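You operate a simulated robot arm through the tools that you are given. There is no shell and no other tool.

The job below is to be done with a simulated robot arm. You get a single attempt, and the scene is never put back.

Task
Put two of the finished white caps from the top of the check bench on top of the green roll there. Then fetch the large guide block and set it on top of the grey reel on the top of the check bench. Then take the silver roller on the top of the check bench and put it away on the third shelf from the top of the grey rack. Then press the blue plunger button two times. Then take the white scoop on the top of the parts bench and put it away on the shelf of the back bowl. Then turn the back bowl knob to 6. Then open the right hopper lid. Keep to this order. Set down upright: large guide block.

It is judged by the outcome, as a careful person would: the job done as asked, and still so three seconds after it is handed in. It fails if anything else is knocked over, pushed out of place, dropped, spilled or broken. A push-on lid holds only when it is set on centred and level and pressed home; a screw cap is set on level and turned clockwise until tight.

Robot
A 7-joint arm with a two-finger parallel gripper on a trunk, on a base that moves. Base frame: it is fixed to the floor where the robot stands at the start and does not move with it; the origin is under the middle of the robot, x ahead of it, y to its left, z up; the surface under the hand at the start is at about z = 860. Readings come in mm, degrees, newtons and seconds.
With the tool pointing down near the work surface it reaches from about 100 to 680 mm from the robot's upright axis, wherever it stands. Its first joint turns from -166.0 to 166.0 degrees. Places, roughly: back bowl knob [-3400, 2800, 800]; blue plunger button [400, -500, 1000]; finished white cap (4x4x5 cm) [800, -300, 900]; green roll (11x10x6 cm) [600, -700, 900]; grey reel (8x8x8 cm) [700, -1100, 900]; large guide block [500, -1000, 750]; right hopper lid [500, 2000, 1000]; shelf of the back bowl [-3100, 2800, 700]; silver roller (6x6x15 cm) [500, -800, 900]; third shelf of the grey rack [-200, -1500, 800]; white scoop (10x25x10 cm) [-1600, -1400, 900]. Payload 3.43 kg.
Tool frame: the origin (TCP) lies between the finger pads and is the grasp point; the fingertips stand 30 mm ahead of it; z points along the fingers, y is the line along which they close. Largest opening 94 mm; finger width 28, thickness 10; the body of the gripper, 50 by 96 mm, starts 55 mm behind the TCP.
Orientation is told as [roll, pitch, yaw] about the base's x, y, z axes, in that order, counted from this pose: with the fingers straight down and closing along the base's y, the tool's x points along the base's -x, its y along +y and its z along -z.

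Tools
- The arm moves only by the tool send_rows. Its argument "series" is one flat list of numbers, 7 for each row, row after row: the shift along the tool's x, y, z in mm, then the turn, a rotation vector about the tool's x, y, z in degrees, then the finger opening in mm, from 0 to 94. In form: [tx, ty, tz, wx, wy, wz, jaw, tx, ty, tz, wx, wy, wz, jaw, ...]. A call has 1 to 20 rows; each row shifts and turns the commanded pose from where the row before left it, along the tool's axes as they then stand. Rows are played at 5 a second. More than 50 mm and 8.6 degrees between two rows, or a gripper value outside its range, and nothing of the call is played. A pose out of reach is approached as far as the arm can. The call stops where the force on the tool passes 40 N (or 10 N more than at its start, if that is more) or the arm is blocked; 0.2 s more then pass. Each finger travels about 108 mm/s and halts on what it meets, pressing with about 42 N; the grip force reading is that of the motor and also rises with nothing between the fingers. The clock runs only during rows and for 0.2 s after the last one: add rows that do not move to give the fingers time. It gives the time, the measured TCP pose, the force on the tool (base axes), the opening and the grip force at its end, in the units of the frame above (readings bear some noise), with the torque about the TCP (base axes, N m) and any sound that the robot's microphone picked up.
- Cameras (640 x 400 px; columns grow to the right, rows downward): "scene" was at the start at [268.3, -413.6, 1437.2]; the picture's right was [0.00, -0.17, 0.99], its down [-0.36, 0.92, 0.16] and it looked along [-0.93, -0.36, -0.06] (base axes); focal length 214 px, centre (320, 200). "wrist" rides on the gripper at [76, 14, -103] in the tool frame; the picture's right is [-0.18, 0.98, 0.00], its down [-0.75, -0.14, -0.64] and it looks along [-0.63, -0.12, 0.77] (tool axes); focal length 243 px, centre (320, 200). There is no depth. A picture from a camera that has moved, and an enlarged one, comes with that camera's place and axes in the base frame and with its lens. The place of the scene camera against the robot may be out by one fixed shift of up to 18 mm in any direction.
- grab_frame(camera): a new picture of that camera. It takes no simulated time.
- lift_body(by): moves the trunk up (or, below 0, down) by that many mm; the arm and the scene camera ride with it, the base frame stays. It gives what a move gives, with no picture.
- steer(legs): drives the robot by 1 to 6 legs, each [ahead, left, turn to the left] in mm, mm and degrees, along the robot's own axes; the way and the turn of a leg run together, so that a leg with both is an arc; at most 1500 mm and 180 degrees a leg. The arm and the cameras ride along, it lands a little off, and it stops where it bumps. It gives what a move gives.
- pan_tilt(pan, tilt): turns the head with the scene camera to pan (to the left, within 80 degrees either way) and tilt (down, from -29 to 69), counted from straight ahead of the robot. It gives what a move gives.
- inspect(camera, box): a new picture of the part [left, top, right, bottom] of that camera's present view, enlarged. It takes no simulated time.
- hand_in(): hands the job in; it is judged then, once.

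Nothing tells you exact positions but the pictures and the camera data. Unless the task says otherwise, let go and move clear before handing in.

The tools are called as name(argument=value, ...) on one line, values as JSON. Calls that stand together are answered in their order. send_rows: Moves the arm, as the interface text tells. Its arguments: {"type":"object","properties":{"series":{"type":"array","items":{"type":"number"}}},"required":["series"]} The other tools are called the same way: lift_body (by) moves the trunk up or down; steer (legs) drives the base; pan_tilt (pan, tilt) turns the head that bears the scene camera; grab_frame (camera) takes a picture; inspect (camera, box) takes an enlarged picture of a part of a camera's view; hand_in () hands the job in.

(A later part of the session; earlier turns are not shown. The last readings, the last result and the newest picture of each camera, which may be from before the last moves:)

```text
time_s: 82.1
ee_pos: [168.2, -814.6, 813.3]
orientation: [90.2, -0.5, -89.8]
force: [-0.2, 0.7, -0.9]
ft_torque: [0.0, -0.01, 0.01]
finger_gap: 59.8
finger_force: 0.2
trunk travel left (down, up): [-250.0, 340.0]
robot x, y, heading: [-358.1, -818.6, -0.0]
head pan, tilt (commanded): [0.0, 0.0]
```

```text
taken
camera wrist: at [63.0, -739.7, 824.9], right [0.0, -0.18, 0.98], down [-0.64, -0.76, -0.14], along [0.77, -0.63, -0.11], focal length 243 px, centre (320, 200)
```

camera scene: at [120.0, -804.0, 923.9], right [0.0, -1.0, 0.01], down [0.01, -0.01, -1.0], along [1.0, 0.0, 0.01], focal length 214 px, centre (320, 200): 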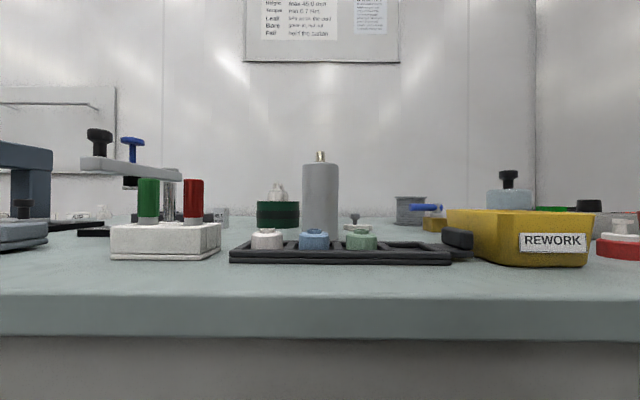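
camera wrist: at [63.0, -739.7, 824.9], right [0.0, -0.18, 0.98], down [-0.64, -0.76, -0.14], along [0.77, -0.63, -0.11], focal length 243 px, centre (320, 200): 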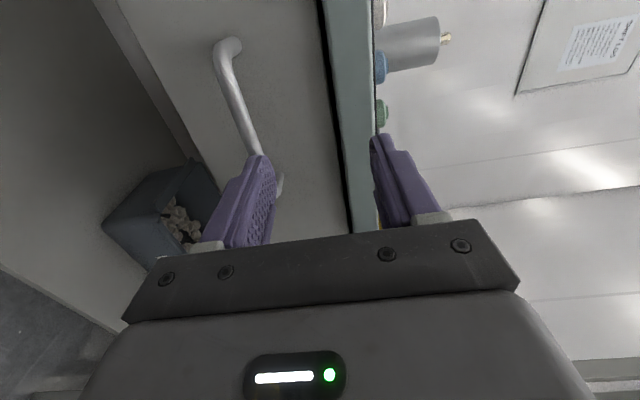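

The roll worked. I'll lower to the bar's height and check alignment before moving in.

send_rows(series=[0, -29, 0, 0, 0, 0, 60, 0, -29, 0, 0, 0, 0, 60, 0, 0, 20, 0, 0, 0, 60, 0, 0, 0, 0, 0, 0, 60])

grab_frame(camera="wrist")

pan_tilt(pan=0, tilt=30)

grab_frame(camera="scene")

```text
time_s: 83.1
ee_pos: [189.0, -815.2, 757.4]
orientation: [90.2, -0.6, -89.8]
force: [0.7, -0.3, -0.1]
ft_torque: [0.0, 0.04, -0.02]
finger_gap: 60.3
finger_force: 0.0
trunk travel left (down, up): [-250.0, 340.0]
robot x, y, heading: [-355.1, -821.8, -0.3]
head pan, tilt (commanded): [0.0, 0.0]
```

```text
taken
camera wrist: at [84.4, -740.5, 769.2], right [0.0, -0.17, 0.98], down [-0.64, -0.76, -0.14], along [0.77, -0.63, -0.11], focal length 243 px, centre (320, 200)
```

wrist: 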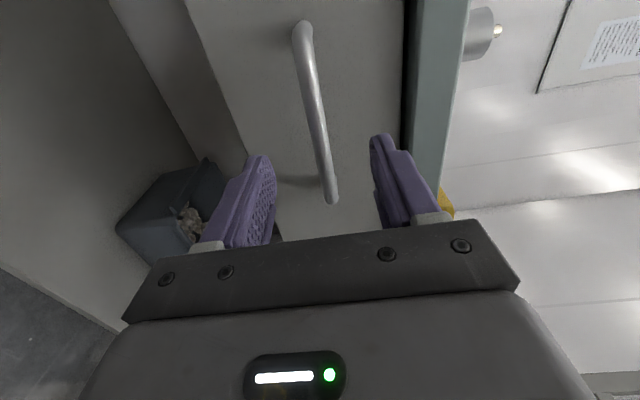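

```text
time_s: 84.1
ee_pos: [189.1, -815.4, 757.6]
orientation: [90.3, -0.6, -89.8]
force: [0.7, -0.4, 0.6]
ft_torque: [-0.01, -0.01, -0.01]
finger_gap: 60.0
finger_force: 0.1
trunk travel left (down, up): [-250.0, 340.0]
robot x, y, heading: [-358.5, -821.9, -0.2]
head pan, tilt (commanded): [0.0, 30.0]
```

```text
taken
camera scene: at [142.2, -866.4, 760.6], right [0.0, -0.01, -1.0], down [-0.5, 0.86, -0.01], along [0.86, 0.5, 0.0], focal length 214 px, centre (320, 200)
```

scene: 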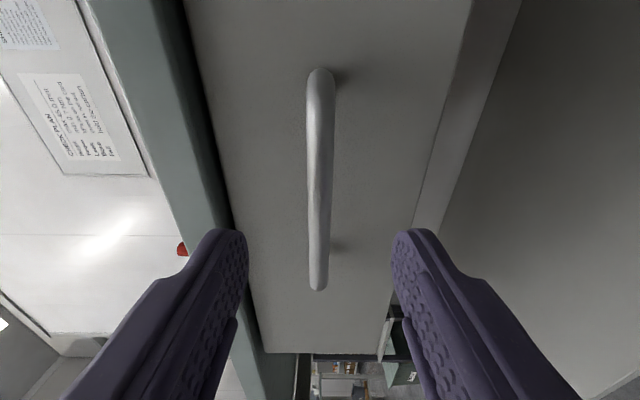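

Both cameras show the bar centred between the fingers. I'll move in 42 mm and close on the bar.

send_rows(series=[0, -1, 14, 0, 0, 0, 60, 0, 0, 14, 0, 0, 0, 60, 0, 0, 14, 0, 0, 0, 60, 0, 0, 0, 0, 0, 0, 60])

grab_frame(camera="wrist")

send_rows(series=[0, 0, 0, 0, 0, 0, 30, 0, 0, 0, 0, 0, 0, 10, 0, 0, 0, 0, 0, 0, 5, 0, 0, 0, 0, 0, 0, 5, 0, 0, 0, 0, 0, 0, 5])

grab_frame(camera="scene")

```text
time_s: 85.1
ee_pos: [227.8, -816.8, 754.2]
orientation: [90.1, -0.7, -89.9]
force: [-0.7, 0.3, -1.2]
ft_torque: [0.01, 0.03, 0.0]
finger_gap: 60.0
finger_force: 0.1
trunk travel left (down, up): [-250.0, 340.0]
robot x, y, heading: [-356.2, -819.0, -0.3]
head pan, tilt (commanded): [0.0, 30.0]
```

```text
taken
camera wrist: at [124.9, -741.9, 766.2], right [0.0, -0.17, 0.98], down [-0.64, -0.76, -0.14], along [0.77, -0.63, -0.11], focal length 243 px, centre (320, 200)
```

wrist: 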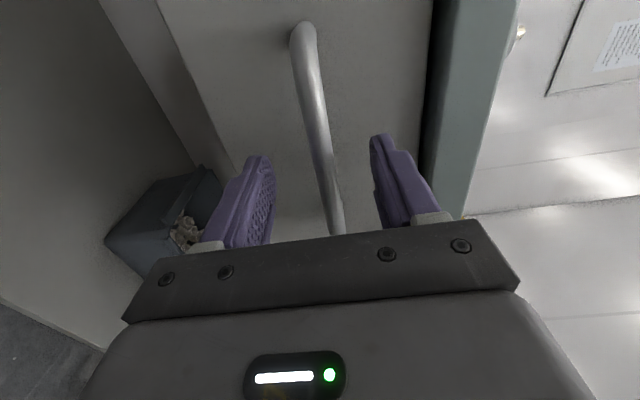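

```text
time_s: 86.3
ee_pos: [228.0, -816.6, 755.3]
orientation: [90.4, -0.6, -89.8]
force: [2.4, 2.2, 19.8]
ft_torque: [0.26, -0.23, -0.08]
finger_gap: 16.3
finger_force: 9.9
trunk travel left (down, up): [-250.0, 340.0]
robot x, y, heading: [-355.7, -818.7, 0.1]
head pan, tilt (commanded): [0.0, 30.0]
```

```text
taken
camera scene: at [182.3, -867.7, 758.9], right [0.01, -0.01, -1.0], down [-0.5, 0.86, -0.01], along [0.86, 0.5, 0.0], focal length 214 px, centre (320, 200)
```

scene: 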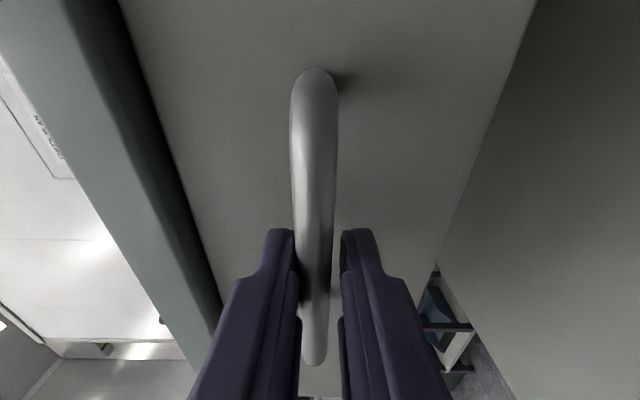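

The bar is gripped but pushes up a bit. I'll ease up 1.5 mm and start pulling the drawer slowly.

send_rows(series=[0, 1.5, 0, 0, 0, 0, 5, 0, 0, -8, 0, 0, 0, 5, 0, 0, -12, 0, 0, 0, 5, 0, 0, -15, 0, 0, 0, 5, 0, 0, 0, 0, 0, 0, 5])

grab_frame(camera="wrist")

```text
time_s: 87.5
ee_pos: [193.9, -817.2, 756.4]
orientation: [90.3, -0.6, -89.7]
force: [-0.2, -4.5, 19.0]
ft_torque: [0.27, -0.26, -0.12]
finger_gap: 15.5
finger_force: 9.5
trunk travel left (down, up): [-250.0, 340.0]
robot x, y, heading: [-358.4, -821.6, -0.0]
head pan, tilt (commanded): [0.0, 30.0]
```

```text
taken
camera wrist: at [89.1, -741.8, 767.7], right [0.0, -0.17, 0.98], down [-0.64, -0.76, -0.14], along [0.77, -0.63, -0.11], focal length 243 px, centre (320, 200)
```

wrist: 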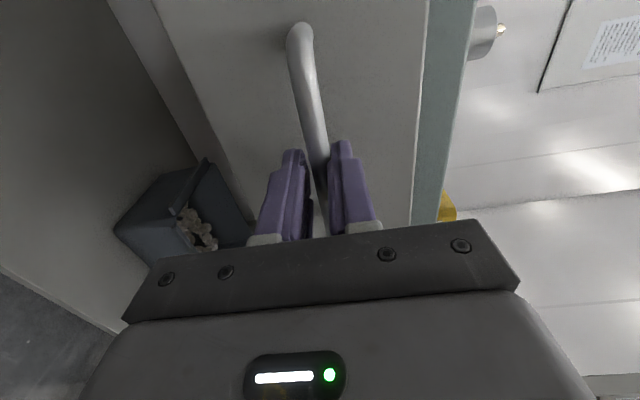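

The drawer is moving. I'll keep pulling with the arm.

send_rows(series=[0, 0, -16, 0, 0, 0, 5, 0, 0, -18, 0, 0, 0, 5, 0, 0, -18, 0, 0, 0, 5, 0, 0, -18, 0, 0, 0, 5, 0, 0, -18, 0, 0, 0, 5, 0, 0, 0, 0, 0, 0, 5])

grab_frame(camera="wrist")

```text
time_s: 88.9
ee_pos: [105.5, -814.5, 755.1]
orientation: [90.2, -0.5, -89.9]
force: [-1.8, -5.6, 21.3]
ft_torque: [0.4, -0.31, 0.04]
finger_gap: 17.6
finger_force: 10.6
trunk travel left (down, up): [-250.0, 340.0]
robot x, y, heading: [-356.8, -819.6, 0.1]
head pan, tilt (commanded): [0.0, 30.0]
```

```text
taken
camera wrist: at [1.2, -739.1, 766.9], right [0.0, -0.18, 0.98], down [-0.64, -0.76, -0.14], along [0.77, -0.63, -0.11], focal length 243 px, centre (320, 200)
```

wrist: 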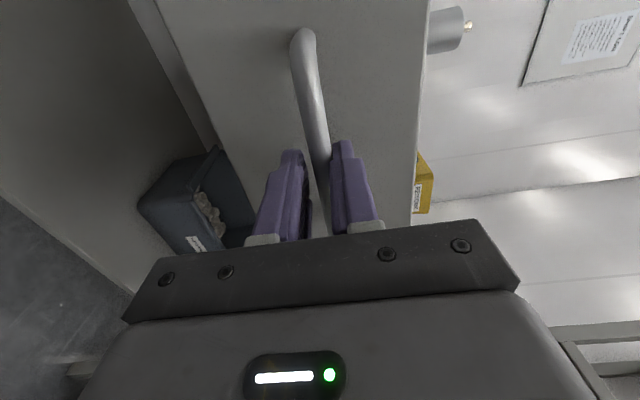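

Opened about 122 mm. I'll continue the pull by backing the base.

steer(legs=[[-100, 0, 0]])

grab_frame(camera="wrist")

```text
time_s: 90.0
ee_pos: [5.8, -813.8, 755.4]
orientation: [90.2, -0.4, -89.8]
force: [-0.8, -3.9, 21.8]
ft_torque: [0.37, -0.3, -0.02]
finger_gap: 17.4
finger_force: 11.4
trunk travel left (down, up): [-250.0, 340.0]
robot x, y, heading: [-458.2, -817.6, 0.1]
head pan, tilt (commanded): [0.0, 30.0]
```

```text
taken
camera wrist: at [-98.0, -739.1, 766.9], right [0.0, -0.17, 0.98], down [-0.64, -0.76, -0.14], along [0.77, -0.63, -0.11], focal length 243 px, centre (320, 200)
```

wrist: 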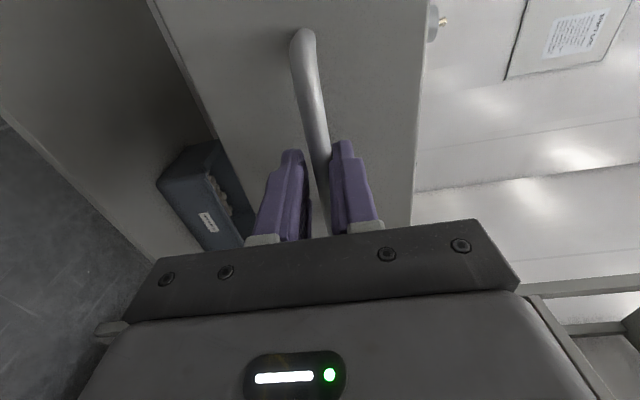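

222 mm open and still smooth. Another 90 mm.

steer(legs=[[-60, 0, 0]])

steer(legs=[[-40, 0, 0]])

grab_frame(camera="wrist")

grab_frame(camera="scene")

```text
time_s: 91.0
ee_pos: [-53.9, -812.8, 754.7]
orientation: [90.4, -0.6, -89.9]
force: [-1.4, 0.5, 21.2]
ft_torque: [0.32, -0.29, -0.14]
finger_gap: 16.8
finger_force: 10.3
trunk travel left (down, up): [-250.0, 340.0]
robot x, y, heading: [-518.9, -819.2, -0.4]
head pan, tilt (commanded): [0.0, 30.0]
```

```text
time_s: 91.9
ee_pos: [-92.6, -814.3, 755.1]
orientation: [90.2, -0.5, -89.9]
force: [-0.2, -0.1, -0.8]
ft_torque: [0.02, 0.01, 0.02]
finger_gap: 4.6
finger_force: 0.1
trunk travel left (down, up): [-250.0, 340.0]
robot x, y, heading: [-559.0, -816.6, -0.4]
head pan, tilt (commanded): [0.0, 30.0]
```

```text
taken
camera wrist: at [-197.9, -738.7, 766.2], right [0.0, -0.17, 0.98], down [-0.64, -0.76, -0.14], along [0.77, -0.63, -0.11], focal length 243 px, centre (320, 200)
```

wrist: 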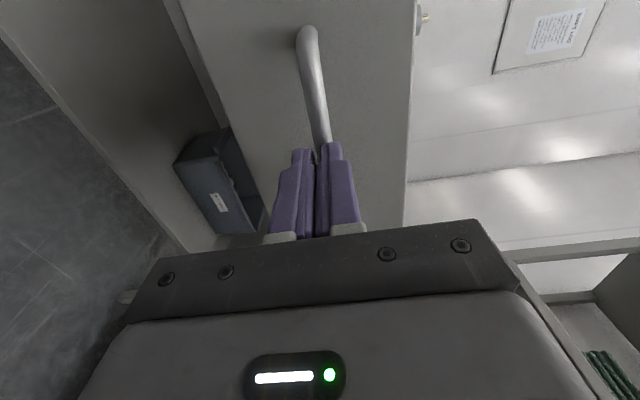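

```text
taken
camera scene: at [-140.1, -864.6, 757.5], right [0.0, -0.01, -1.0], down [-0.5, 0.86, -0.01], along [0.86, 0.5, 0.0], focal length 214 px, centre (320, 200)
```

scene: 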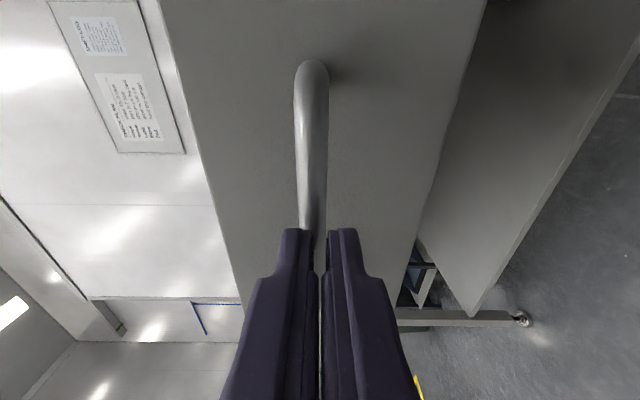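

The drawer hit its end stop, and the fingers slid off the bar; it's open about 285 mm. I'll back off, raise the trunk, and look into the drawer from above.

send_rows(series=[0, 0, -15, 0, 0, 0, 30, 0, 0, -15, 0, 0, 0, 50, 0, 0, 0, 0, 0, 0, 60])

lift_body(by=200)

send_rows(series=[0, 0, 40, 0, 0, 0, 60, 0, 0, 40, 0, 0, 0, 60, 0, 0, 40, 0, 0, 0, 60, 0, 0, 0, 0, 0, 0, 60])

grab_frame(camera="wrist")

```text
time_s: 92.7
ee_pos: [-123.6, -813.6, 754.5]
orientation: [90.2, -0.6, -89.8]
force: [0.2, 0.2, 0.1]
ft_torque: [-0.02, 0.0, 0.0]
finger_gap: 59.9
finger_force: 0.0
trunk travel left (down, up): [-250.0, 340.0]
robot x, y, heading: [-554.3, -823.9, 0.1]
head pan, tilt (commanded): [0.0, 30.0]
```

```text
time_s: 94.8
ee_pos: [-123.0, -813.4, 954.0]
orientation: [90.2, -0.6, -89.8]
force: [0.2, -0.3, 0.0]
ft_torque: [-0.01, 0.01, 0.01]
finger_gap: 60.0
finger_force: 0.0
trunk travel left (down, up): [-450.0, 140.0]
robot x, y, heading: [-553.8, -819.9, 0.0]
head pan, tilt (commanded): [0.0, 30.0]
```

```text
time_s: 95.8
ee_pos: [-3.2, -813.9, 952.4]
orientation: [90.3, -0.6, -89.9]
force: [0.6, 0.1, 0.5]
ft_torque: [0.03, 0.0, 0.02]
finger_gap: 59.9
finger_force: 0.1
trunk travel left (down, up): [-450.0, 140.0]
robot x, y, heading: [-556.5, -817.9, -0.4]
head pan, tilt (commanded): [0.0, 30.0]
```

```text
taken
camera wrist: at [-107.6, -739.7, 963.8], right [0.0, -0.17, 0.98], down [-0.64, -0.76, -0.14], along [0.77, -0.63, -0.11], focal length 243 px, centre (320, 200)
```

wrist: 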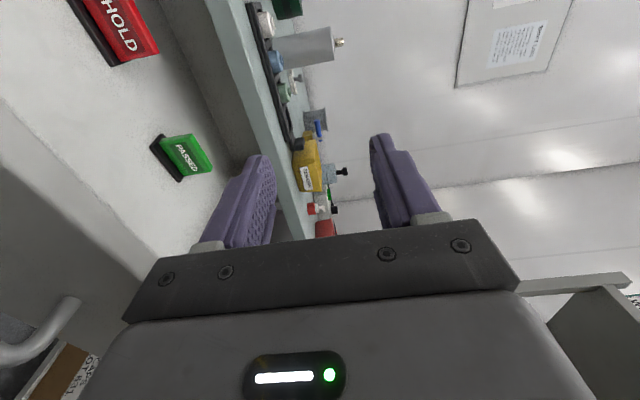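

I can see stamps inside the open drawer. I'll turn the hand back to pointing down for a full view.

send_rows(series=[0, 0, 0, 0, 0, -8.18, 60, 0, 0, 0, 0, 0, -8.18, 60, 0, 0, 0, 0, 0, -8.18, 60, 0, 0, 0, 0, 0, -8.18, 60, 0, 0, 0, 0, 0, -8.18, 60, 0, 0, 0, 0, 0, -8.18, 60, 0, 0, 0, 0, 0, -8.18, 60, 0, 0, 0, 0, 0, -8.18, 60, 0, 0, 0, 0, 0, -8.18, 60, 0, 0, 0, 0, 0, -8.18, 60, 0, 0, 0, 0, 0, -8.18, 60, 0, 0, 0, 0, 0, 0, 60])

send_rows(series=[0, 0, 0, 0, 8.18, 0, 60, 0, 0, 0, 0, 8.18, 0, 60, 0, 0, 0, 0, 8.18, 0, 60, 0, 0, 0, 0, 8.18, 0, 60, 0, 0, 0, 0, 8.18, 0, 60, 0, 0, 0, 0, 8.18, 0, 60, 0, 0, 0, 0, 8.18, 0, 60, 0, 0, 0, 0, 8.18, 0, 60, 0, 0, 0, 0, 8.18, 0, 60, 0, 0, 0, 0, 8.18, 0, 60, 0, 0, 0, 0, 8.18, 0, 60, 0, 0, 0, 0, 0, 0, 60])

pan_tilt(pan=0, tilt=0)

grab_frame(camera="scene")

grab_frame(camera="wrist")

```text
time_s: 98.4
ee_pos: [-4.1, -813.8, 954.2]
orientation: [-107.2, -89.3, 107.3]
force: [-1.2, -0.1, -0.5]
ft_torque: [-0.01, 0.01, 0.01]
finger_gap: 60.0
finger_force: 0.0
trunk travel left (down, up): [-450.0, 140.0]
robot x, y, heading: [-557.1, -818.6, 0.0]
head pan, tilt (commanded): [0.0, 30.0]
```

```text
time_s: 101.0
ee_pos: [-3.1, -813.5, 954.3]
orientation: [-0.5, -0.2, 0.1]
force: [0.2, 0.1, -0.7]
ft_torque: [0.01, 0.0, 0.03]
finger_gap: 60.0
finger_force: 0.1
trunk travel left (down, up): [-450.0, 140.0]
robot x, y, heading: [-557.1, -817.5, -0.1]
head pan, tilt (commanded): [0.0, 30.0]
```

```text
time_s: 102.0
ee_pos: [-2.2, -814.6, 954.5]
orientation: [-0.5, -0.2, 0.3]
force: [0.0, 0.2, 0.0]
ft_torque: [0.01, -0.01, 0.0]
finger_gap: 60.1
finger_force: 0.0
trunk travel left (down, up): [-450.0, 140.0]
robot x, y, heading: [-556.6, -819.1, -0.3]
head pan, tilt (commanded): [0.0, 0.0]
```

```text
taken
camera scene: at [100.0, -802.2, 997.5], right [0.0, -1.0, 0.01], down [-1.0, 0.0, 0.0], along [0.0, -0.01, -1.0], focal length 214 px, centre (320, 200)
```

scene: 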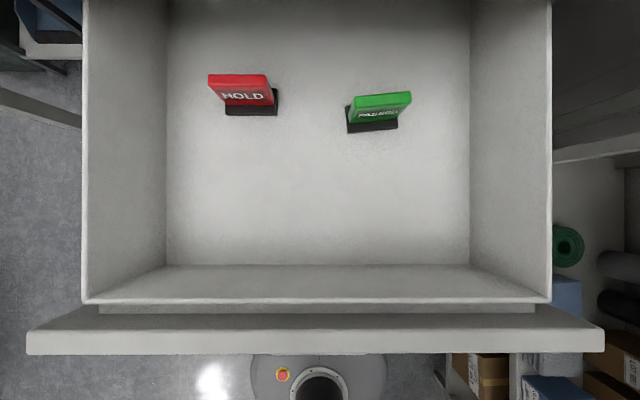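

```text
taken
camera wrist: at [-80.8, -799.8, 1055.3], right [0.18, 0.98, -0.01], down [0.75, -0.13, 0.65], along [0.63, -0.12, -0.76], focal length 243 px, centre (320, 200)
```

wrist: 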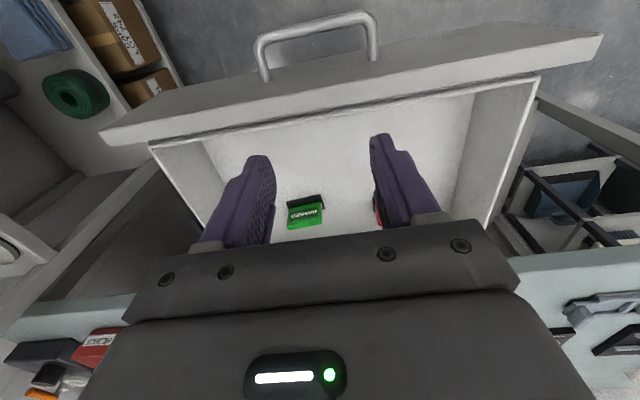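

The drawer is open about 300 mm and shows only the HOLD and PASSED stamps. The guide block isn't visible yet, so I'll look deeper into the drawer and around it.

pan_tilt(pan=0, tilt=-29)

grab_frame(camera="scene")

pan_tilt(pan=-40, tilt=-29)

grab_frame(camera="scene")

```text
time_s: 102.9
ee_pos: [-2.9, -814.7, 954.1]
orientation: [-0.6, -0.2, 0.2]
force: [0.3, -0.2, 0.7]
ft_torque: [-0.02, 0.01, 0.0]
finger_gap: 60.0
finger_force: 0.1
trunk travel left (down, up): [-450.0, 140.0]
robot x, y, heading: [-558.8, -821.1, -0.3]
head pan, tilt (commanded): [0.0, -28.6]
```

```text
taken
camera scene: at [140.0, -801.9, 1020.6], right [0.0, -1.0, 0.01], down [-0.88, -0.01, -0.48], along [0.48, -0.01, -0.88], focal length 214 px, centre (320, 200)
```

scene: 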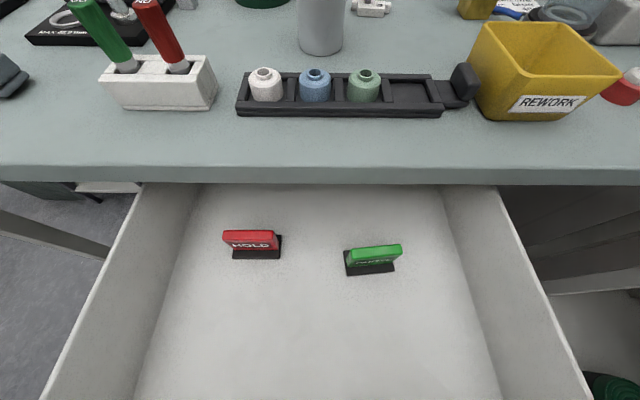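

```text
time_s: 104.0
ee_pos: [-3.5, -813.6, 954.0]
orientation: [-0.5, -0.2, 0.2]
force: [0.9, -0.1, 0.3]
ft_torque: [0.0, -0.01, -0.02]
finger_gap: 60.3
finger_force: 0.0
trunk travel left (down, up): [-450.0, 140.0]
robot x, y, heading: [-559.3, -820.4, 0.1]
head pan, tilt (commanded): [-40.0, -28.6]
```

```text
taken
camera scene: at [140.1, -844.7, 1036.7], right [0.0, -0.76, 0.65], down [-0.88, -0.31, -0.37], along [0.48, -0.57, -0.67], focal length 214 px, centre (320, 200)
```

scene: 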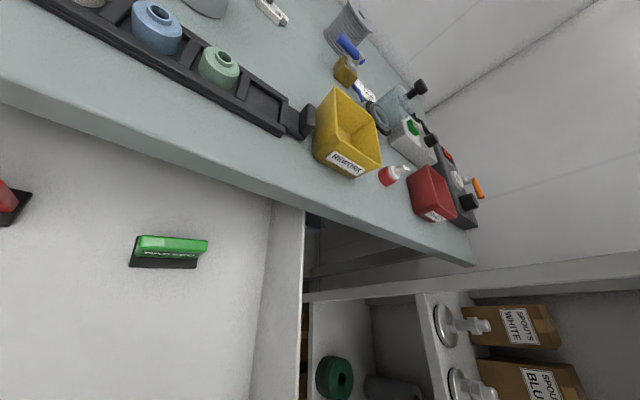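

Nothing in the visible part of the drawer looks like a guide block. I'll zoom into the gap right of the drawer and the bins.

inspect(camera="scene", box=[270, 190, 470, 315])

inspect(camera="scene", box=[300, 60, 500, 230])

inspect(camera="scene", box=[0, 100, 280, 300])

```text
3.20 times, centred on (370, 252) of scene
camera zoom: at [140.1, -844.7, 1036.7], right [0.0, -0.76, 0.65], down [-0.88, -0.31, -0.37], along [0.48, -0.57, -0.67], focal length 686 px, centre (160, 32)
```

zoom: 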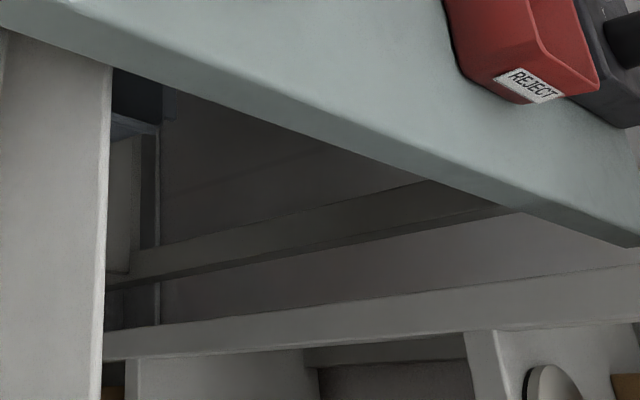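

```text
2.35 times, centred on (400, 145) of scene
camera zoom: at [140.1, -844.7, 1036.7], right [0.0, -0.76, 0.65], down [-0.88, -0.31, -0.37], along [0.48, -0.57, -0.67], focal length 505 px, centre (132, 329)
```

zoom: 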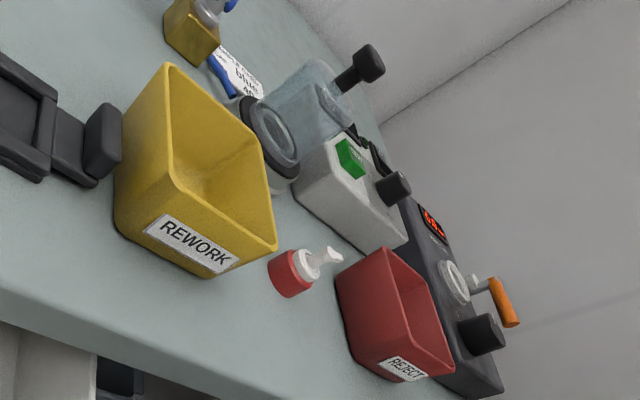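

```text
2.00 times, centred on (140, 200) of scene
camera zoom: at [140.1, -844.7, 1036.7], right [0.0, -0.76, 0.65], down [-0.88, -0.31, -0.37], along [0.48, -0.57, -0.67], focal length 429 px, centre (680, 200)
```

zoom: 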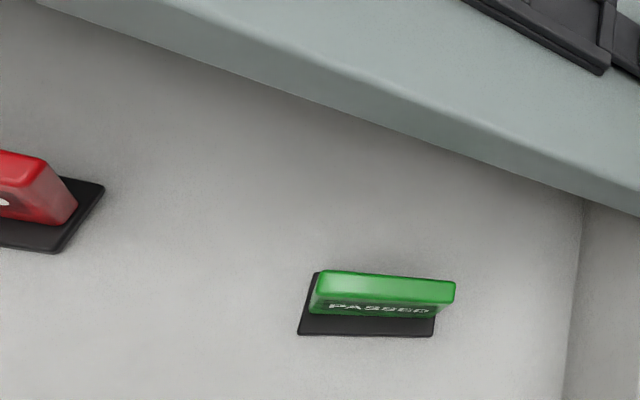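

I'll lower the camera in front of the drawer to see further back underneath the bench top.

send_rows(series=[40, 0, 0, 0, 0, 0, 60, 40, 0, 10, 0, 0, 0, 60, 20, 0, 40, 0, 0, 0, 60, 0, 0, 30, 0, 0, 0, 60, 0, 0, 0, 0, 0, 0, 60])

pan_tilt(pan=0, tilt=-29)

grab_frame(camera="scene")

grab_frame(camera="wrist")

```text
time_s: 105.2
ee_pos: [-100.1, -815.4, 874.2]
orientation: [-0.5, -0.2, 0.1]
force: [-0.1, -0.5, 0.2]
ft_torque: [-0.01, 0.03, -0.01]
finger_gap: 60.1
finger_force: 0.0
trunk travel left (down, up): [-450.0, 140.0]
robot x, y, heading: [-557.3, -819.5, 0.0]
head pan, tilt (commanded): [-40.0, -28.6]
```

```text
time_s: 106.3
ee_pos: [-100.8, -816.7, 874.5]
orientation: [-0.6, -0.3, 0.2]
force: [0.4, 0.5, -0.3]
ft_torque: [0.0, -0.02, 0.01]
finger_gap: 59.9
finger_force: 0.1
trunk travel left (down, up): [-450.0, 140.0]
robot x, y, heading: [-560.2, -817.8, -0.0]
head pan, tilt (commanded): [0.0, -28.6]
```

```text
taken
camera scene: at [41.6, -804.2, 940.3], right [0.0, -1.0, 0.01], down [-0.88, -0.01, -0.48], along [0.48, -0.01, -0.88], focal length 214 px, centre (320, 200)
```

scene: 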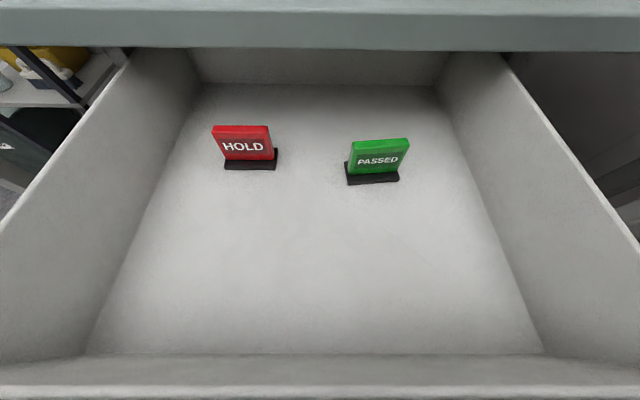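

```text
taken
camera wrist: at [-179.2, -802.1, 974.9], right [0.18, 0.98, -0.01], down [0.75, -0.13, 0.65], along [0.63, -0.12, -0.76], focal length 243 px, centre (320, 200)
```

wrist: 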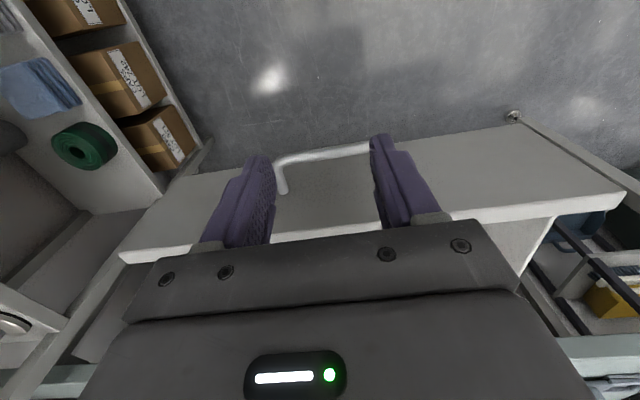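

The whole drawer is visible now, and there's no guide block in it. I'll look at the space under the bench to the right of the drawer.

send_rows(series=[-5, -42, -5, 0, 0, 0, 60, -5, -42, -5, 0, 0, 0, 60, -5, -42, -5, 0, 0, 0, 60, -5, -42, -5, 0, 0, 0, 60, -5, -42, -5, 0, 0, 0, 60, -5, -42, -5, 0, 0, 0, 60, -5, -42, -5, 0, 0, 0, 60, 0, 0, 0, 0, 0, 0, 60])

grab_frame(camera="scene")

grab_frame(camera="wrist")

```text
time_s: 108.1
ee_pos: [-68.4, -1107.9, 912.9]
orientation: [-0.7, -0.2, 0.2]
force: [-0.5, -0.4, -0.8]
ft_torque: [0.0, -0.01, -0.01]
finger_gap: 60.0
finger_force: 0.1
trunk travel left (down, up): [-450.0, 140.0]
robot x, y, heading: [-555.4, -814.3, -0.2]
head pan, tilt (commanded): [0.0, -28.6]
```

```text
taken
camera scene: at [73.6, -1095.5, 978.8], right [0.0, -1.0, 0.01], down [-0.88, -0.01, -0.48], along [0.48, -0.01, -0.88], focal length 214 px, centre (320, 200)
```

scene: 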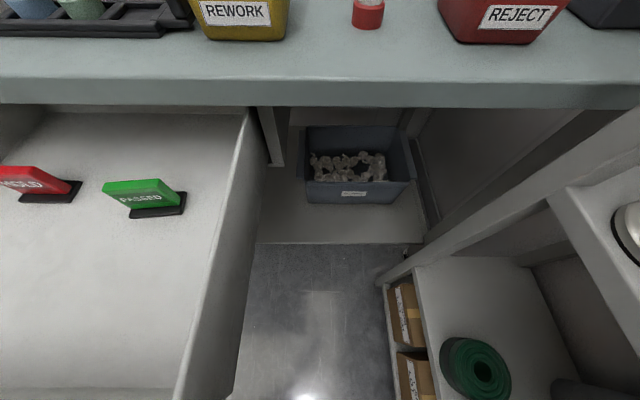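

```text
taken
camera wrist: at [-147.2, -1093.5, 1013.5], right [0.18, 0.98, -0.01], down [0.75, -0.13, 0.65], along [0.63, -0.12, -0.76], focal length 243 px, centre (320, 200)
```

wrist: 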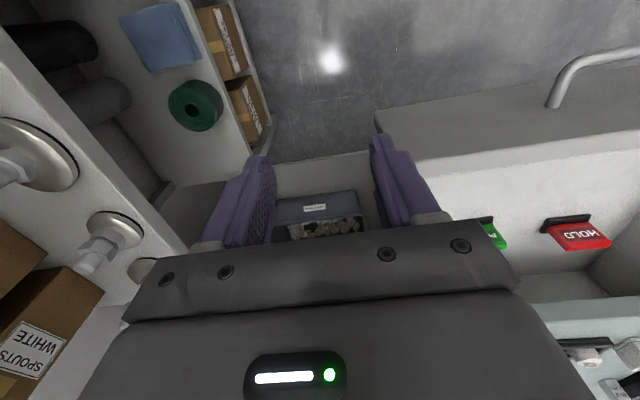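

Under the bench there's only a scrap bin. I'll raise the hand and look carefully at the bench-top items in that region before deciding.

inspect(camera="scene", box=[290, 110, 430, 220])

send_rows(series=[-15, 15, -40, 0, 0, 0, 60, -15, 15, -40, 0, 0, 0, 60, -15, 15, -40, 0, 0, 0, 60, -15, 15, -40, 0, 0, 0, 60, -15, 15, -40, 0, 0, 0, 60, -15, 15, -40, 0, 0, 0, 60, -30, 15, 0, 0, 0, 0, 60, -30, 15, 0, 0, 0, 0, 60, 0, 0, 0, 0, 0, 0, 60])

grab_frame(camera="scene")

```text
3.64 times, centred on (360, 165) of scene
camera zoom: at [73.6, -1095.5, 978.8], right [0.0, -1.0, 0.01], down [-0.88, -0.01, -0.48], along [0.48, -0.01, -0.88], focal length 780 px, centre (174, 327)
```

zoom: 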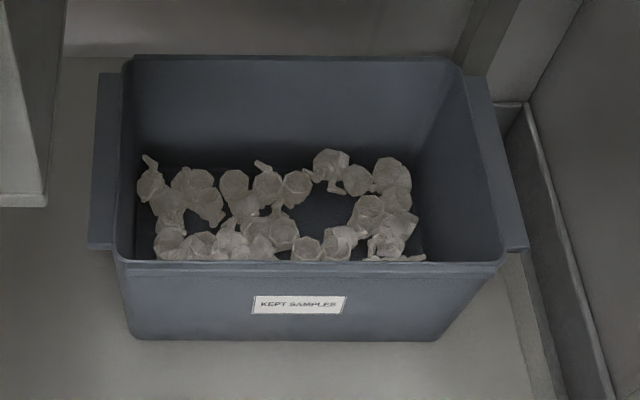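

```text
time_s: 110.1
ee_pos: [78.6, -987.6, 1148.3]
orientation: [-0.5, -0.2, 0.1]
force: [0.3, -0.2, 0.6]
ft_torque: [0.01, 0.01, -0.01]
finger_gap: 60.0
finger_force: 0.1
trunk travel left (down, up): [-450.0, 140.0]
robot x, y, heading: [-554.9, -816.5, -0.1]
head pan, tilt (commanded): [0.0, -28.6]
```

```text
taken
camera scene: at [221.6, -976.6, 1214.9], right [0.0, -1.0, 0.01], down [-0.88, -0.01, -0.48], along [0.48, -0.01, -0.88], focal length 214 px, centre (320, 200)
```

scene: 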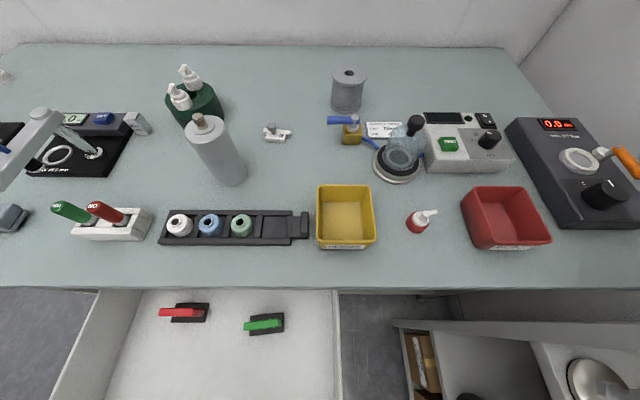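

inspect(camera="scene", box=[240, 100, 340, 165])

inspect(camera="scene", box=[320, 60, 440, 190])

inspect(camera="scene", box=[150, 190, 390, 260])

inspect(camera="scene", box=[390, 100, 640, 260])

```text
6.15 times, centred on (290, 132) of scene
camera zoom: at [221.6, -976.6, 1214.9], right [0.0, -1.0, 0.01], down [-0.88, -0.01, -0.48], along [0.48, -0.01, -0.88], focal length 1320 px, centre (505, 615)
```

zoom: 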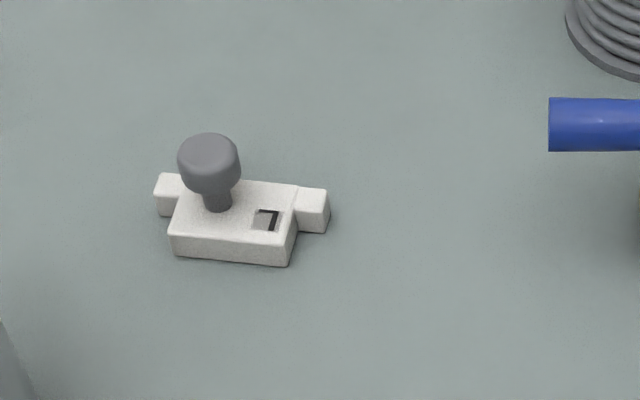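

```text
3.08 times, centred on (380, 125) of scene
camera zoom: at [221.6, -976.6, 1214.9], right [0.0, -1.0, 0.01], down [-0.88, -0.01, -0.48], along [0.48, -0.01, -0.88], focal length 660 px, centre (135, 431)
```

zoom: 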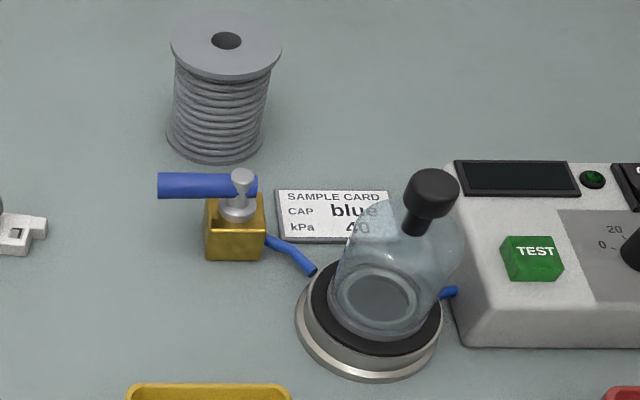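

```text
2.67 times, centred on (270, 225) of scene
camera zoom: at [221.6, -976.6, 1214.9], right [0.0, -1.0, 0.01], down [-0.88, -0.01, -0.48], along [0.48, -0.01, -0.88], focal length 572 px, centre (453, 133)
```

zoom: 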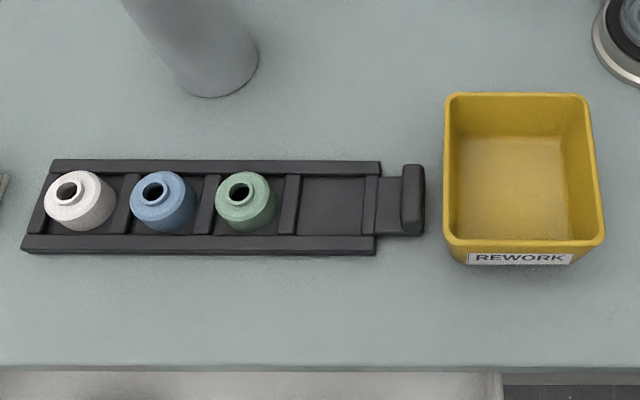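

```text
2.50 times, centred on (515, 180) of scene
camera zoom: at [221.6, -976.6, 1214.9], right [0.0, -1.0, 0.01], down [-0.88, -0.01, -0.48], along [0.48, -0.01, -0.88], focal length 536 px, centre (-168, 250)
```

zoom: 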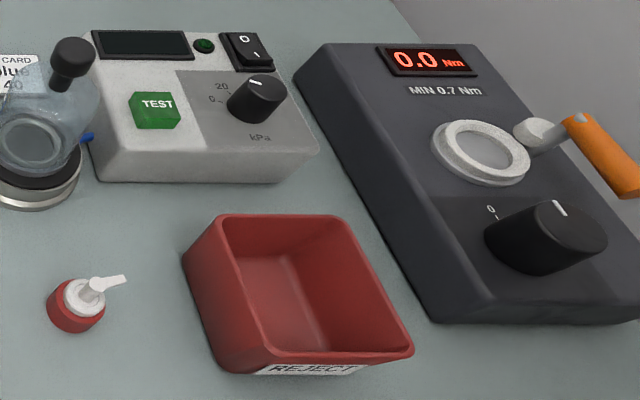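

The white block with a grey knob and end tabs at about (571, -895) is the only thing that fits a "guide block" near the stated place, so that must be it. First I'll close the drawer I opened: level the hand in front of it again with the fingers closed.

send_rows(series=[13, 29, 24.7, 0, 0, 0, 60, 13, 29, 24.7, 0, 0, 0, 60, 13, 29, 24.7, 0, 0, 0, 60, 13, 29, 24.7, 0, 0, 0, 60, 13, 29, 24.7, 0, 0, 0, 40, 13, 29, 24.7, 0, 0, 0, 20, 0, 0, 0, 0, 0, 0, 0])

send_rows(series=[0, 0, 0, 0, -8.18, 0, 0, 0, 0, 0, 0, -8.18, 0, 0, 0, 0, 0, 0, -8.18, 0, 0, 0, 0, 0, 0, -8.18, 0, 0, 0, 0, 0, 0, -8.18, 0, 0, 0, 0, 0, 0, -8.18, 0, 0, 0, 0, 0, 0, -8.18, 0, 0, 0, 0, 0, 0, -8.18, 0, 0, 0, 0, 0, 0, -8.18, 0, 0, 0, 0, 0, 0, -8.18, 0, 0, 0, 0, 0, 0, -8.18, 0, 0, 0, 0, 0, 0, 0, 0, 0])

```text
time_s: 111.7
ee_pos: [4.6, -815.2, 999.4]
orientation: [-0.4, -0.2, 0.2]
force: [0.7, -0.2, 0.2]
ft_torque: [0.0, -0.01, 0.02]
finger_gap: 0.0
finger_force: 33.0
trunk travel left (down, up): [-450.0, 140.0]
robot x, y, heading: [-560.8, -819.3, -0.1]
head pan, tilt (commanded): [0.0, -28.6]
```

```text
time_s: 114.3
ee_pos: [3.8, -813.4, 1001.8]
orientation: [-118.7, -89.4, 118.7]
force: [-0.7, 0.1, 0.3]
ft_torque: [-0.01, -0.03, 0.02]
finger_gap: 0.0
finger_force: 32.9
trunk travel left (down, up): [-450.0, 140.0]
robot x, y, heading: [-555.9, -822.4, -0.2]
head pan, tilt (commanded): [0.0, -28.6]
```

send_rows(series=[0, 0, -32, 0, 0, 0, 0, 0, 0, -32, 0, 0, 0, 0, 0, 0, -32, 0, 0, 0, 0, 0, 0, 0, 0, 0, 0, 0])

lift_body(by=-214)

grab_frame(camera="wrist")

pan_tilt(pan=0, tilt=35)

grab_frame(camera="scene")

```text
time_s: 114.8
ee_pos: [-50.3, -814.2, 997.3]
orientation: [-39.6, -89.2, 39.8]
force: [36.9, -0.6, -18.8]
ft_torque: [0.04, 0.08, 0.1]
finger_gap: 0.3
finger_force: 32.9
trunk travel left (down, up): [-450.0, 140.0]
robot x, y, heading: [-559.0, -816.1, -0.2]
head pan, tilt (commanded): [0.0, -28.6]
stopped in row 2: the force on the tool passed its limit at 140 N (the readings are from after the stop); the commanded pose is now the measured one
```

```text
time_s: 115.3
ee_pos: [-50.1, -812.6, 988.8]
orientation: [-36.4, -89.1, 36.6]
force: [25.8, 0.2, -13.5]
ft_torque: [0.03, 0.09, 0.05]
finger_gap: 0.0
finger_force: 32.8
trunk travel left (down, up): [-441.0, 149.0]
robot x, y, heading: [-560.2, -814.9, -0.2]
head pan, tilt (commanded): [0.0, -28.6]
stopped: the force on the tool passed its limit at 53 N (the readings are from after the stop); the commanded pose is now the measured one
```

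```text
taken
camera wrist: at [-155.3, -801.9, 911.5], right [0.0, 0.98, 0.17], down [-0.63, -0.14, 0.76], along [0.77, -0.11, 0.62], focal length 243 px, centre (320, 200)
```

wrist: 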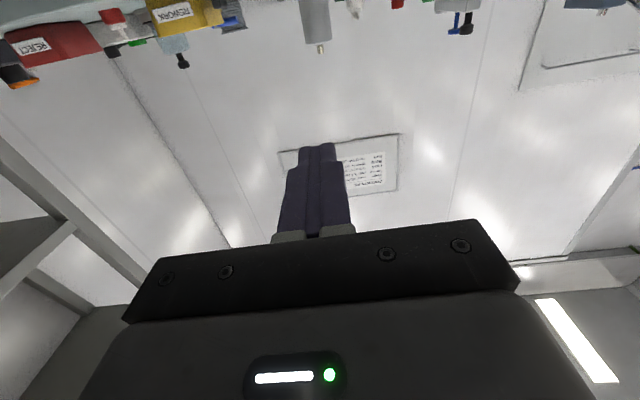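

```text
time_s: 116.7
ee_pos: [-52.0, -813.9, 987.9]
orientation: [-40.2, -89.2, 40.4]
force: [42.4, -1.2, -15.3]
ft_torque: [0.06, 0.89, 0.08]
finger_gap: 0.0
finger_force: 32.4
trunk travel left (down, up): [-441.0, 149.0]
robot x, y, heading: [-555.3, -818.2, -0.1]
head pan, tilt (commanded): [0.0, 35.0]
```

```text
taken
camera scene: at [-99.0, -802.9, 1045.4], right [0.0, -1.0, 0.01], down [-0.58, -0.01, -0.81], along [0.81, 0.0, -0.58], focal length 214 px, centre (320, 200)
```

scene: 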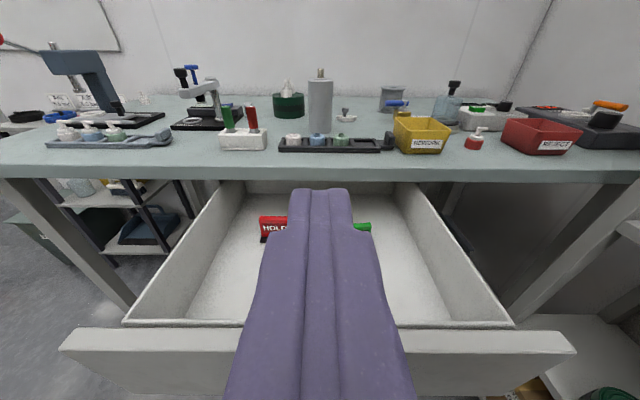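

The camera head on top of the hand is touching the forearm in this un-rolled pose. I'll move forward to clear it, then roll 90° as before.

send_rows(series=[0, 0, 15, 0, 0, 0, 0, 0, 0, 25, 0, 0, 0, 0, 0, 0, 25, 0, 0, 0, 0, 0, 0, 0, 0, 0, 0, 0])

pan_tilt(pan=0, tilt=0)

send_rows(series=[0, 0, 0, 0, 0, 8.18, 0, 0, 0, 0, 0, 0, 8.18, 0, 0, 0, 0, 0, 0, 8.18, 0, 0, 0, 0, 0, 0, 8.18, 0, 0, 0, 0, 0, 0, 8.18, 0, 0, 0, 0, 0, 0, 8.18, 0, 0, 0, 0, 0, 0, 8.18, 0, 0, 0, 0, 0, 0, 8.18, 0, 0, 0, 0, 0, 0, 8.18, 0, 0, 0, 0, 0, 0, 8.18, 0, 0, 0, 0, 0, 0, 8.18, 0, 0, 0, 0, 0, 0, 0, 0])

```text
time_s: 117.7
ee_pos: [14.9, -815.1, 987.2]
orientation: [-41.9, -89.2, 42.0]
force: [0.9, 0.6, -0.1]
ft_torque: [0.02, 0.02, 0.0]
finger_gap: 0.1
finger_force: 33.2
trunk travel left (down, up): [-441.0, 149.0]
robot x, y, heading: [-556.9, -818.5, -0.3]
head pan, tilt (commanded): [0.0, 35.0]
```

```text
time_s: 118.7
ee_pos: [14.5, -815.4, 987.6]
orientation: [-41.4, -89.2, 41.5]
force: [1.4, 0.9, 0.5]
ft_torque: [0.0, -0.04, 0.01]
finger_gap: 0.0
finger_force: 32.8
trunk travel left (down, up): [-441.0, 149.0]
robot x, y, heading: [-557.1, -818.1, -0.2]
head pan, tilt (commanded): [0.0, 0.0]
```

```text
time_s: 121.3
ee_pos: [13.9, -813.3, 988.6]
orientation: [89.4, -0.5, -89.9]
force: [0.2, 0.5, -0.7]
ft_torque: [-0.02, -0.02, 0.0]
finger_gap: 0.0
finger_force: 33.2
trunk travel left (down, up): [-441.0, 149.0]
robot x, y, heading: [-559.4, -823.1, -0.3]
head pan, tilt (commanded): [0.0, 0.0]
```

send_rows(series=[0, 0, -36, 0, 0, 0, 0, 0, 0, -36, 0, 0, 0, 0, 0, 0, -38, 0, 0, 0, 0, 0, 0, 0, 0, 0, 0, 0])

lift_body(by=-203)

grab_frame(camera="wrist")

grab_frame(camera="scene")

```text
time_s: 122.3
ee_pos: [-96.6, -814.6, 988.8]
orientation: [89.4, -0.6, -89.8]
force: [0.7, 0.0, 0.1]
ft_torque: [0.0, 0.02, 0.01]
finger_gap: 0.3
finger_force: 33.0
trunk travel left (down, up): [-441.0, 149.0]
robot x, y, heading: [-558.7, -818.6, 0.1]
head pan, tilt (commanded): [0.0, 0.0]
```

```text
time_s: 124.5
ee_pos: [-95.6, -814.0, 785.3]
orientation: [89.3, -0.6, -89.9]
force: [-0.6, 0.5, 1.0]
ft_torque: [0.01, -0.02, 0.0]
finger_gap: 0.0
finger_force: 33.2
trunk travel left (down, up): [-238.0, 352.0]
robot x, y, heading: [-559.3, -818.9, -0.2]
head pan, tilt (commanded): [0.0, 0.0]
```

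```text
taken
camera wrist: at [-200.4, -739.2, 799.6], right [0.01, -0.17, 0.98], down [-0.64, -0.76, -0.13], along [0.77, -0.63, -0.12], focal length 243 px, centre (320, 200)
```

wrist: 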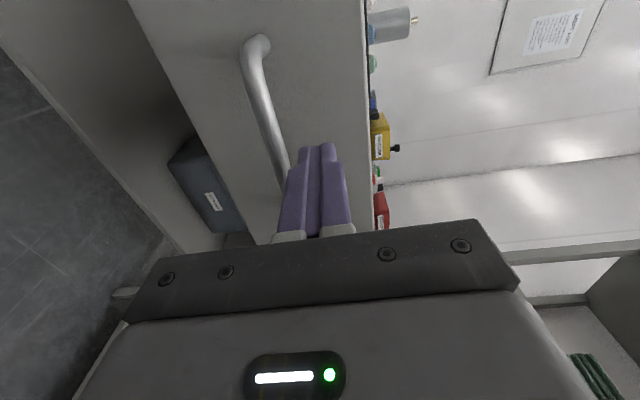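

```text
taken
camera scene: at [-143.1, -913.4, 790.5], right [-0.01, -0.01, -1.0], down [0.0, 1.0, -0.01], along [1.0, 0.0, -0.01], focal length 214 px, centre (320, 200)
```

scene: 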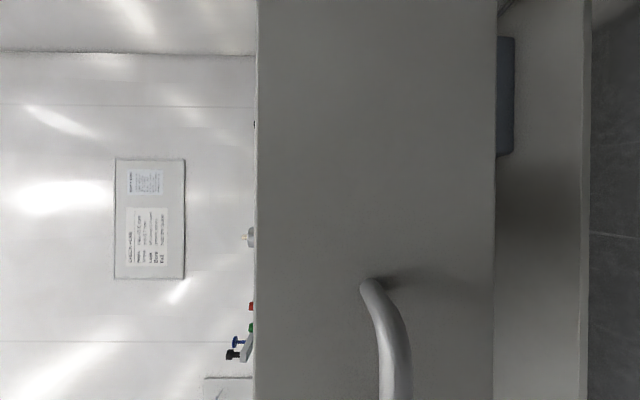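

The closed fingertips face the drawer front above the bar. I'll drive ahead to push the drawer in.

steer(legs=[[150, 0, 0]])

grab_frame(camera="wrist")

```text
time_s: 125.8
ee_pos: [51.3, -814.6, 786.2]
orientation: [89.4, -0.6, -89.9]
force: [0.6, -0.1, -0.1]
ft_torque: [-0.02, 0.01, 0.0]
finger_gap: 0.2
finger_force: 33.3
trunk travel left (down, up): [-238.0, 352.0]
robot x, y, heading: [-411.3, -817.2, -0.3]
head pan, tilt (commanded): [0.0, 0.0]
```

```text
taken
camera wrist: at [-53.0, -739.9, 799.3], right [0.01, -0.17, 0.98], down [-0.64, -0.76, -0.13], along [0.77, -0.63, -0.12], focal length 243 px, centre (320, 200)
```

wrist: 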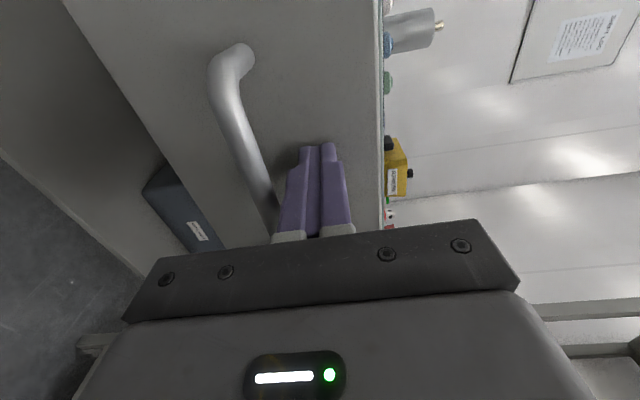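

It's sliding in. Another 150 mm by base, then the rest by arm.

steer(legs=[[150, 0, 0]])

send_rows(series=[0, 0, 12, 0, 0, 0, 0, 0, 0, 12, 0, 0, 0, 0, 0, 0, 0, 0, 0, 0, 0])

grab_frame(camera="wrist")

```text
time_s: 127.2
ee_pos: [199.5, -813.6, 784.7]
orientation: [89.4, -0.6, -89.5]
force: [-0.6, -0.5, 0.1]
ft_torque: [0.03, 0.05, -0.02]
finger_gap: 0.0
finger_force: 33.6
trunk travel left (down, up): [-238.0, 352.0]
robot x, y, heading: [-263.6, -818.4, 0.1]
head pan, tilt (commanded): [0.0, 0.0]
```

```text
time_s: 128.0
ee_pos: [222.5, -812.3, 785.3]
orientation: [89.3, -0.6, -89.6]
force: [-0.9, 0.5, -0.3]
ft_torque: [0.03, 0.0, -0.02]
finger_gap: 0.0
finger_force: 33.2
trunk travel left (down, up): [-238.0, 352.0]
robot x, y, heading: [-261.4, -820.9, 0.3]
head pan, tilt (commanded): [0.0, 0.0]
```

```text
taken
camera wrist: at [118.4, -738.0, 799.1], right [0.01, -0.17, 0.98], down [-0.64, -0.76, -0.13], along [0.77, -0.63, -0.12], focal length 243 px, centre (320, 200)
```

wrist: 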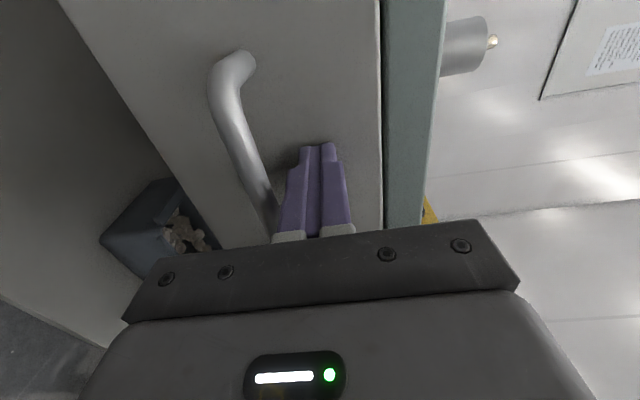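

send_rows(series=[0, 0, 8, 0, 0, 0, 0, 0, 0, 8, 0, 0, 0, 0, 0, 0, 4, 0, 0, 0, 0, 0, 0, 4, 0, 0, 0, 0, 0, 0, 4, 0, 0, 0, 0, 0, 0, 4, 0, 0, 0, 0, 0, 0, 3, 0, 0, 0, 0, 0, 0, 3, 0, 0, 0, 0])

grab_frame(camera="wrist")

```text
time_s: 129.6
ee_pos: [251.1, -812.0, 785.4]
orientation: [89.2, -0.5, -89.6]
force: [-18.1, -2.3, 12.2]
ft_torque: [-0.14, -0.43, -0.31]
finger_gap: 0.0
finger_force: 33.1
trunk travel left (down, up): [-238.0, 352.0]
robot x, y, heading: [-265.3, -818.7, -0.0]
head pan, tilt (commanded): [0.0, 0.0]
stopped in row 8: the force on the tool passed its limit at 44 N (the readings are from after the stop); the commanded pose is now the measured one
```

```text
taken
camera wrist: at [147.2, -737.4, 798.5], right [0.01, -0.17, 0.98], down [-0.64, -0.76, -0.13], along [0.77, -0.63, -0.12], focal length 243 px, centre (320, 200)
```

wrist: 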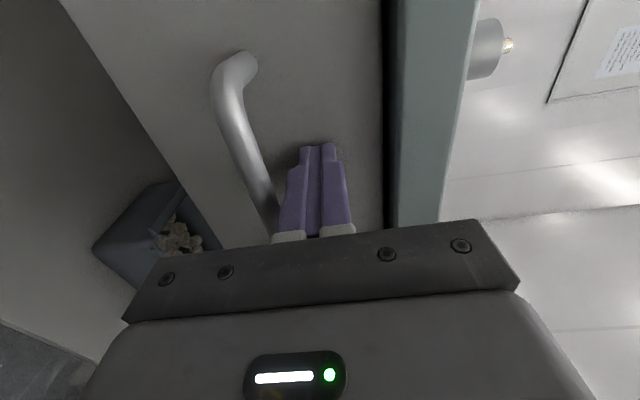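

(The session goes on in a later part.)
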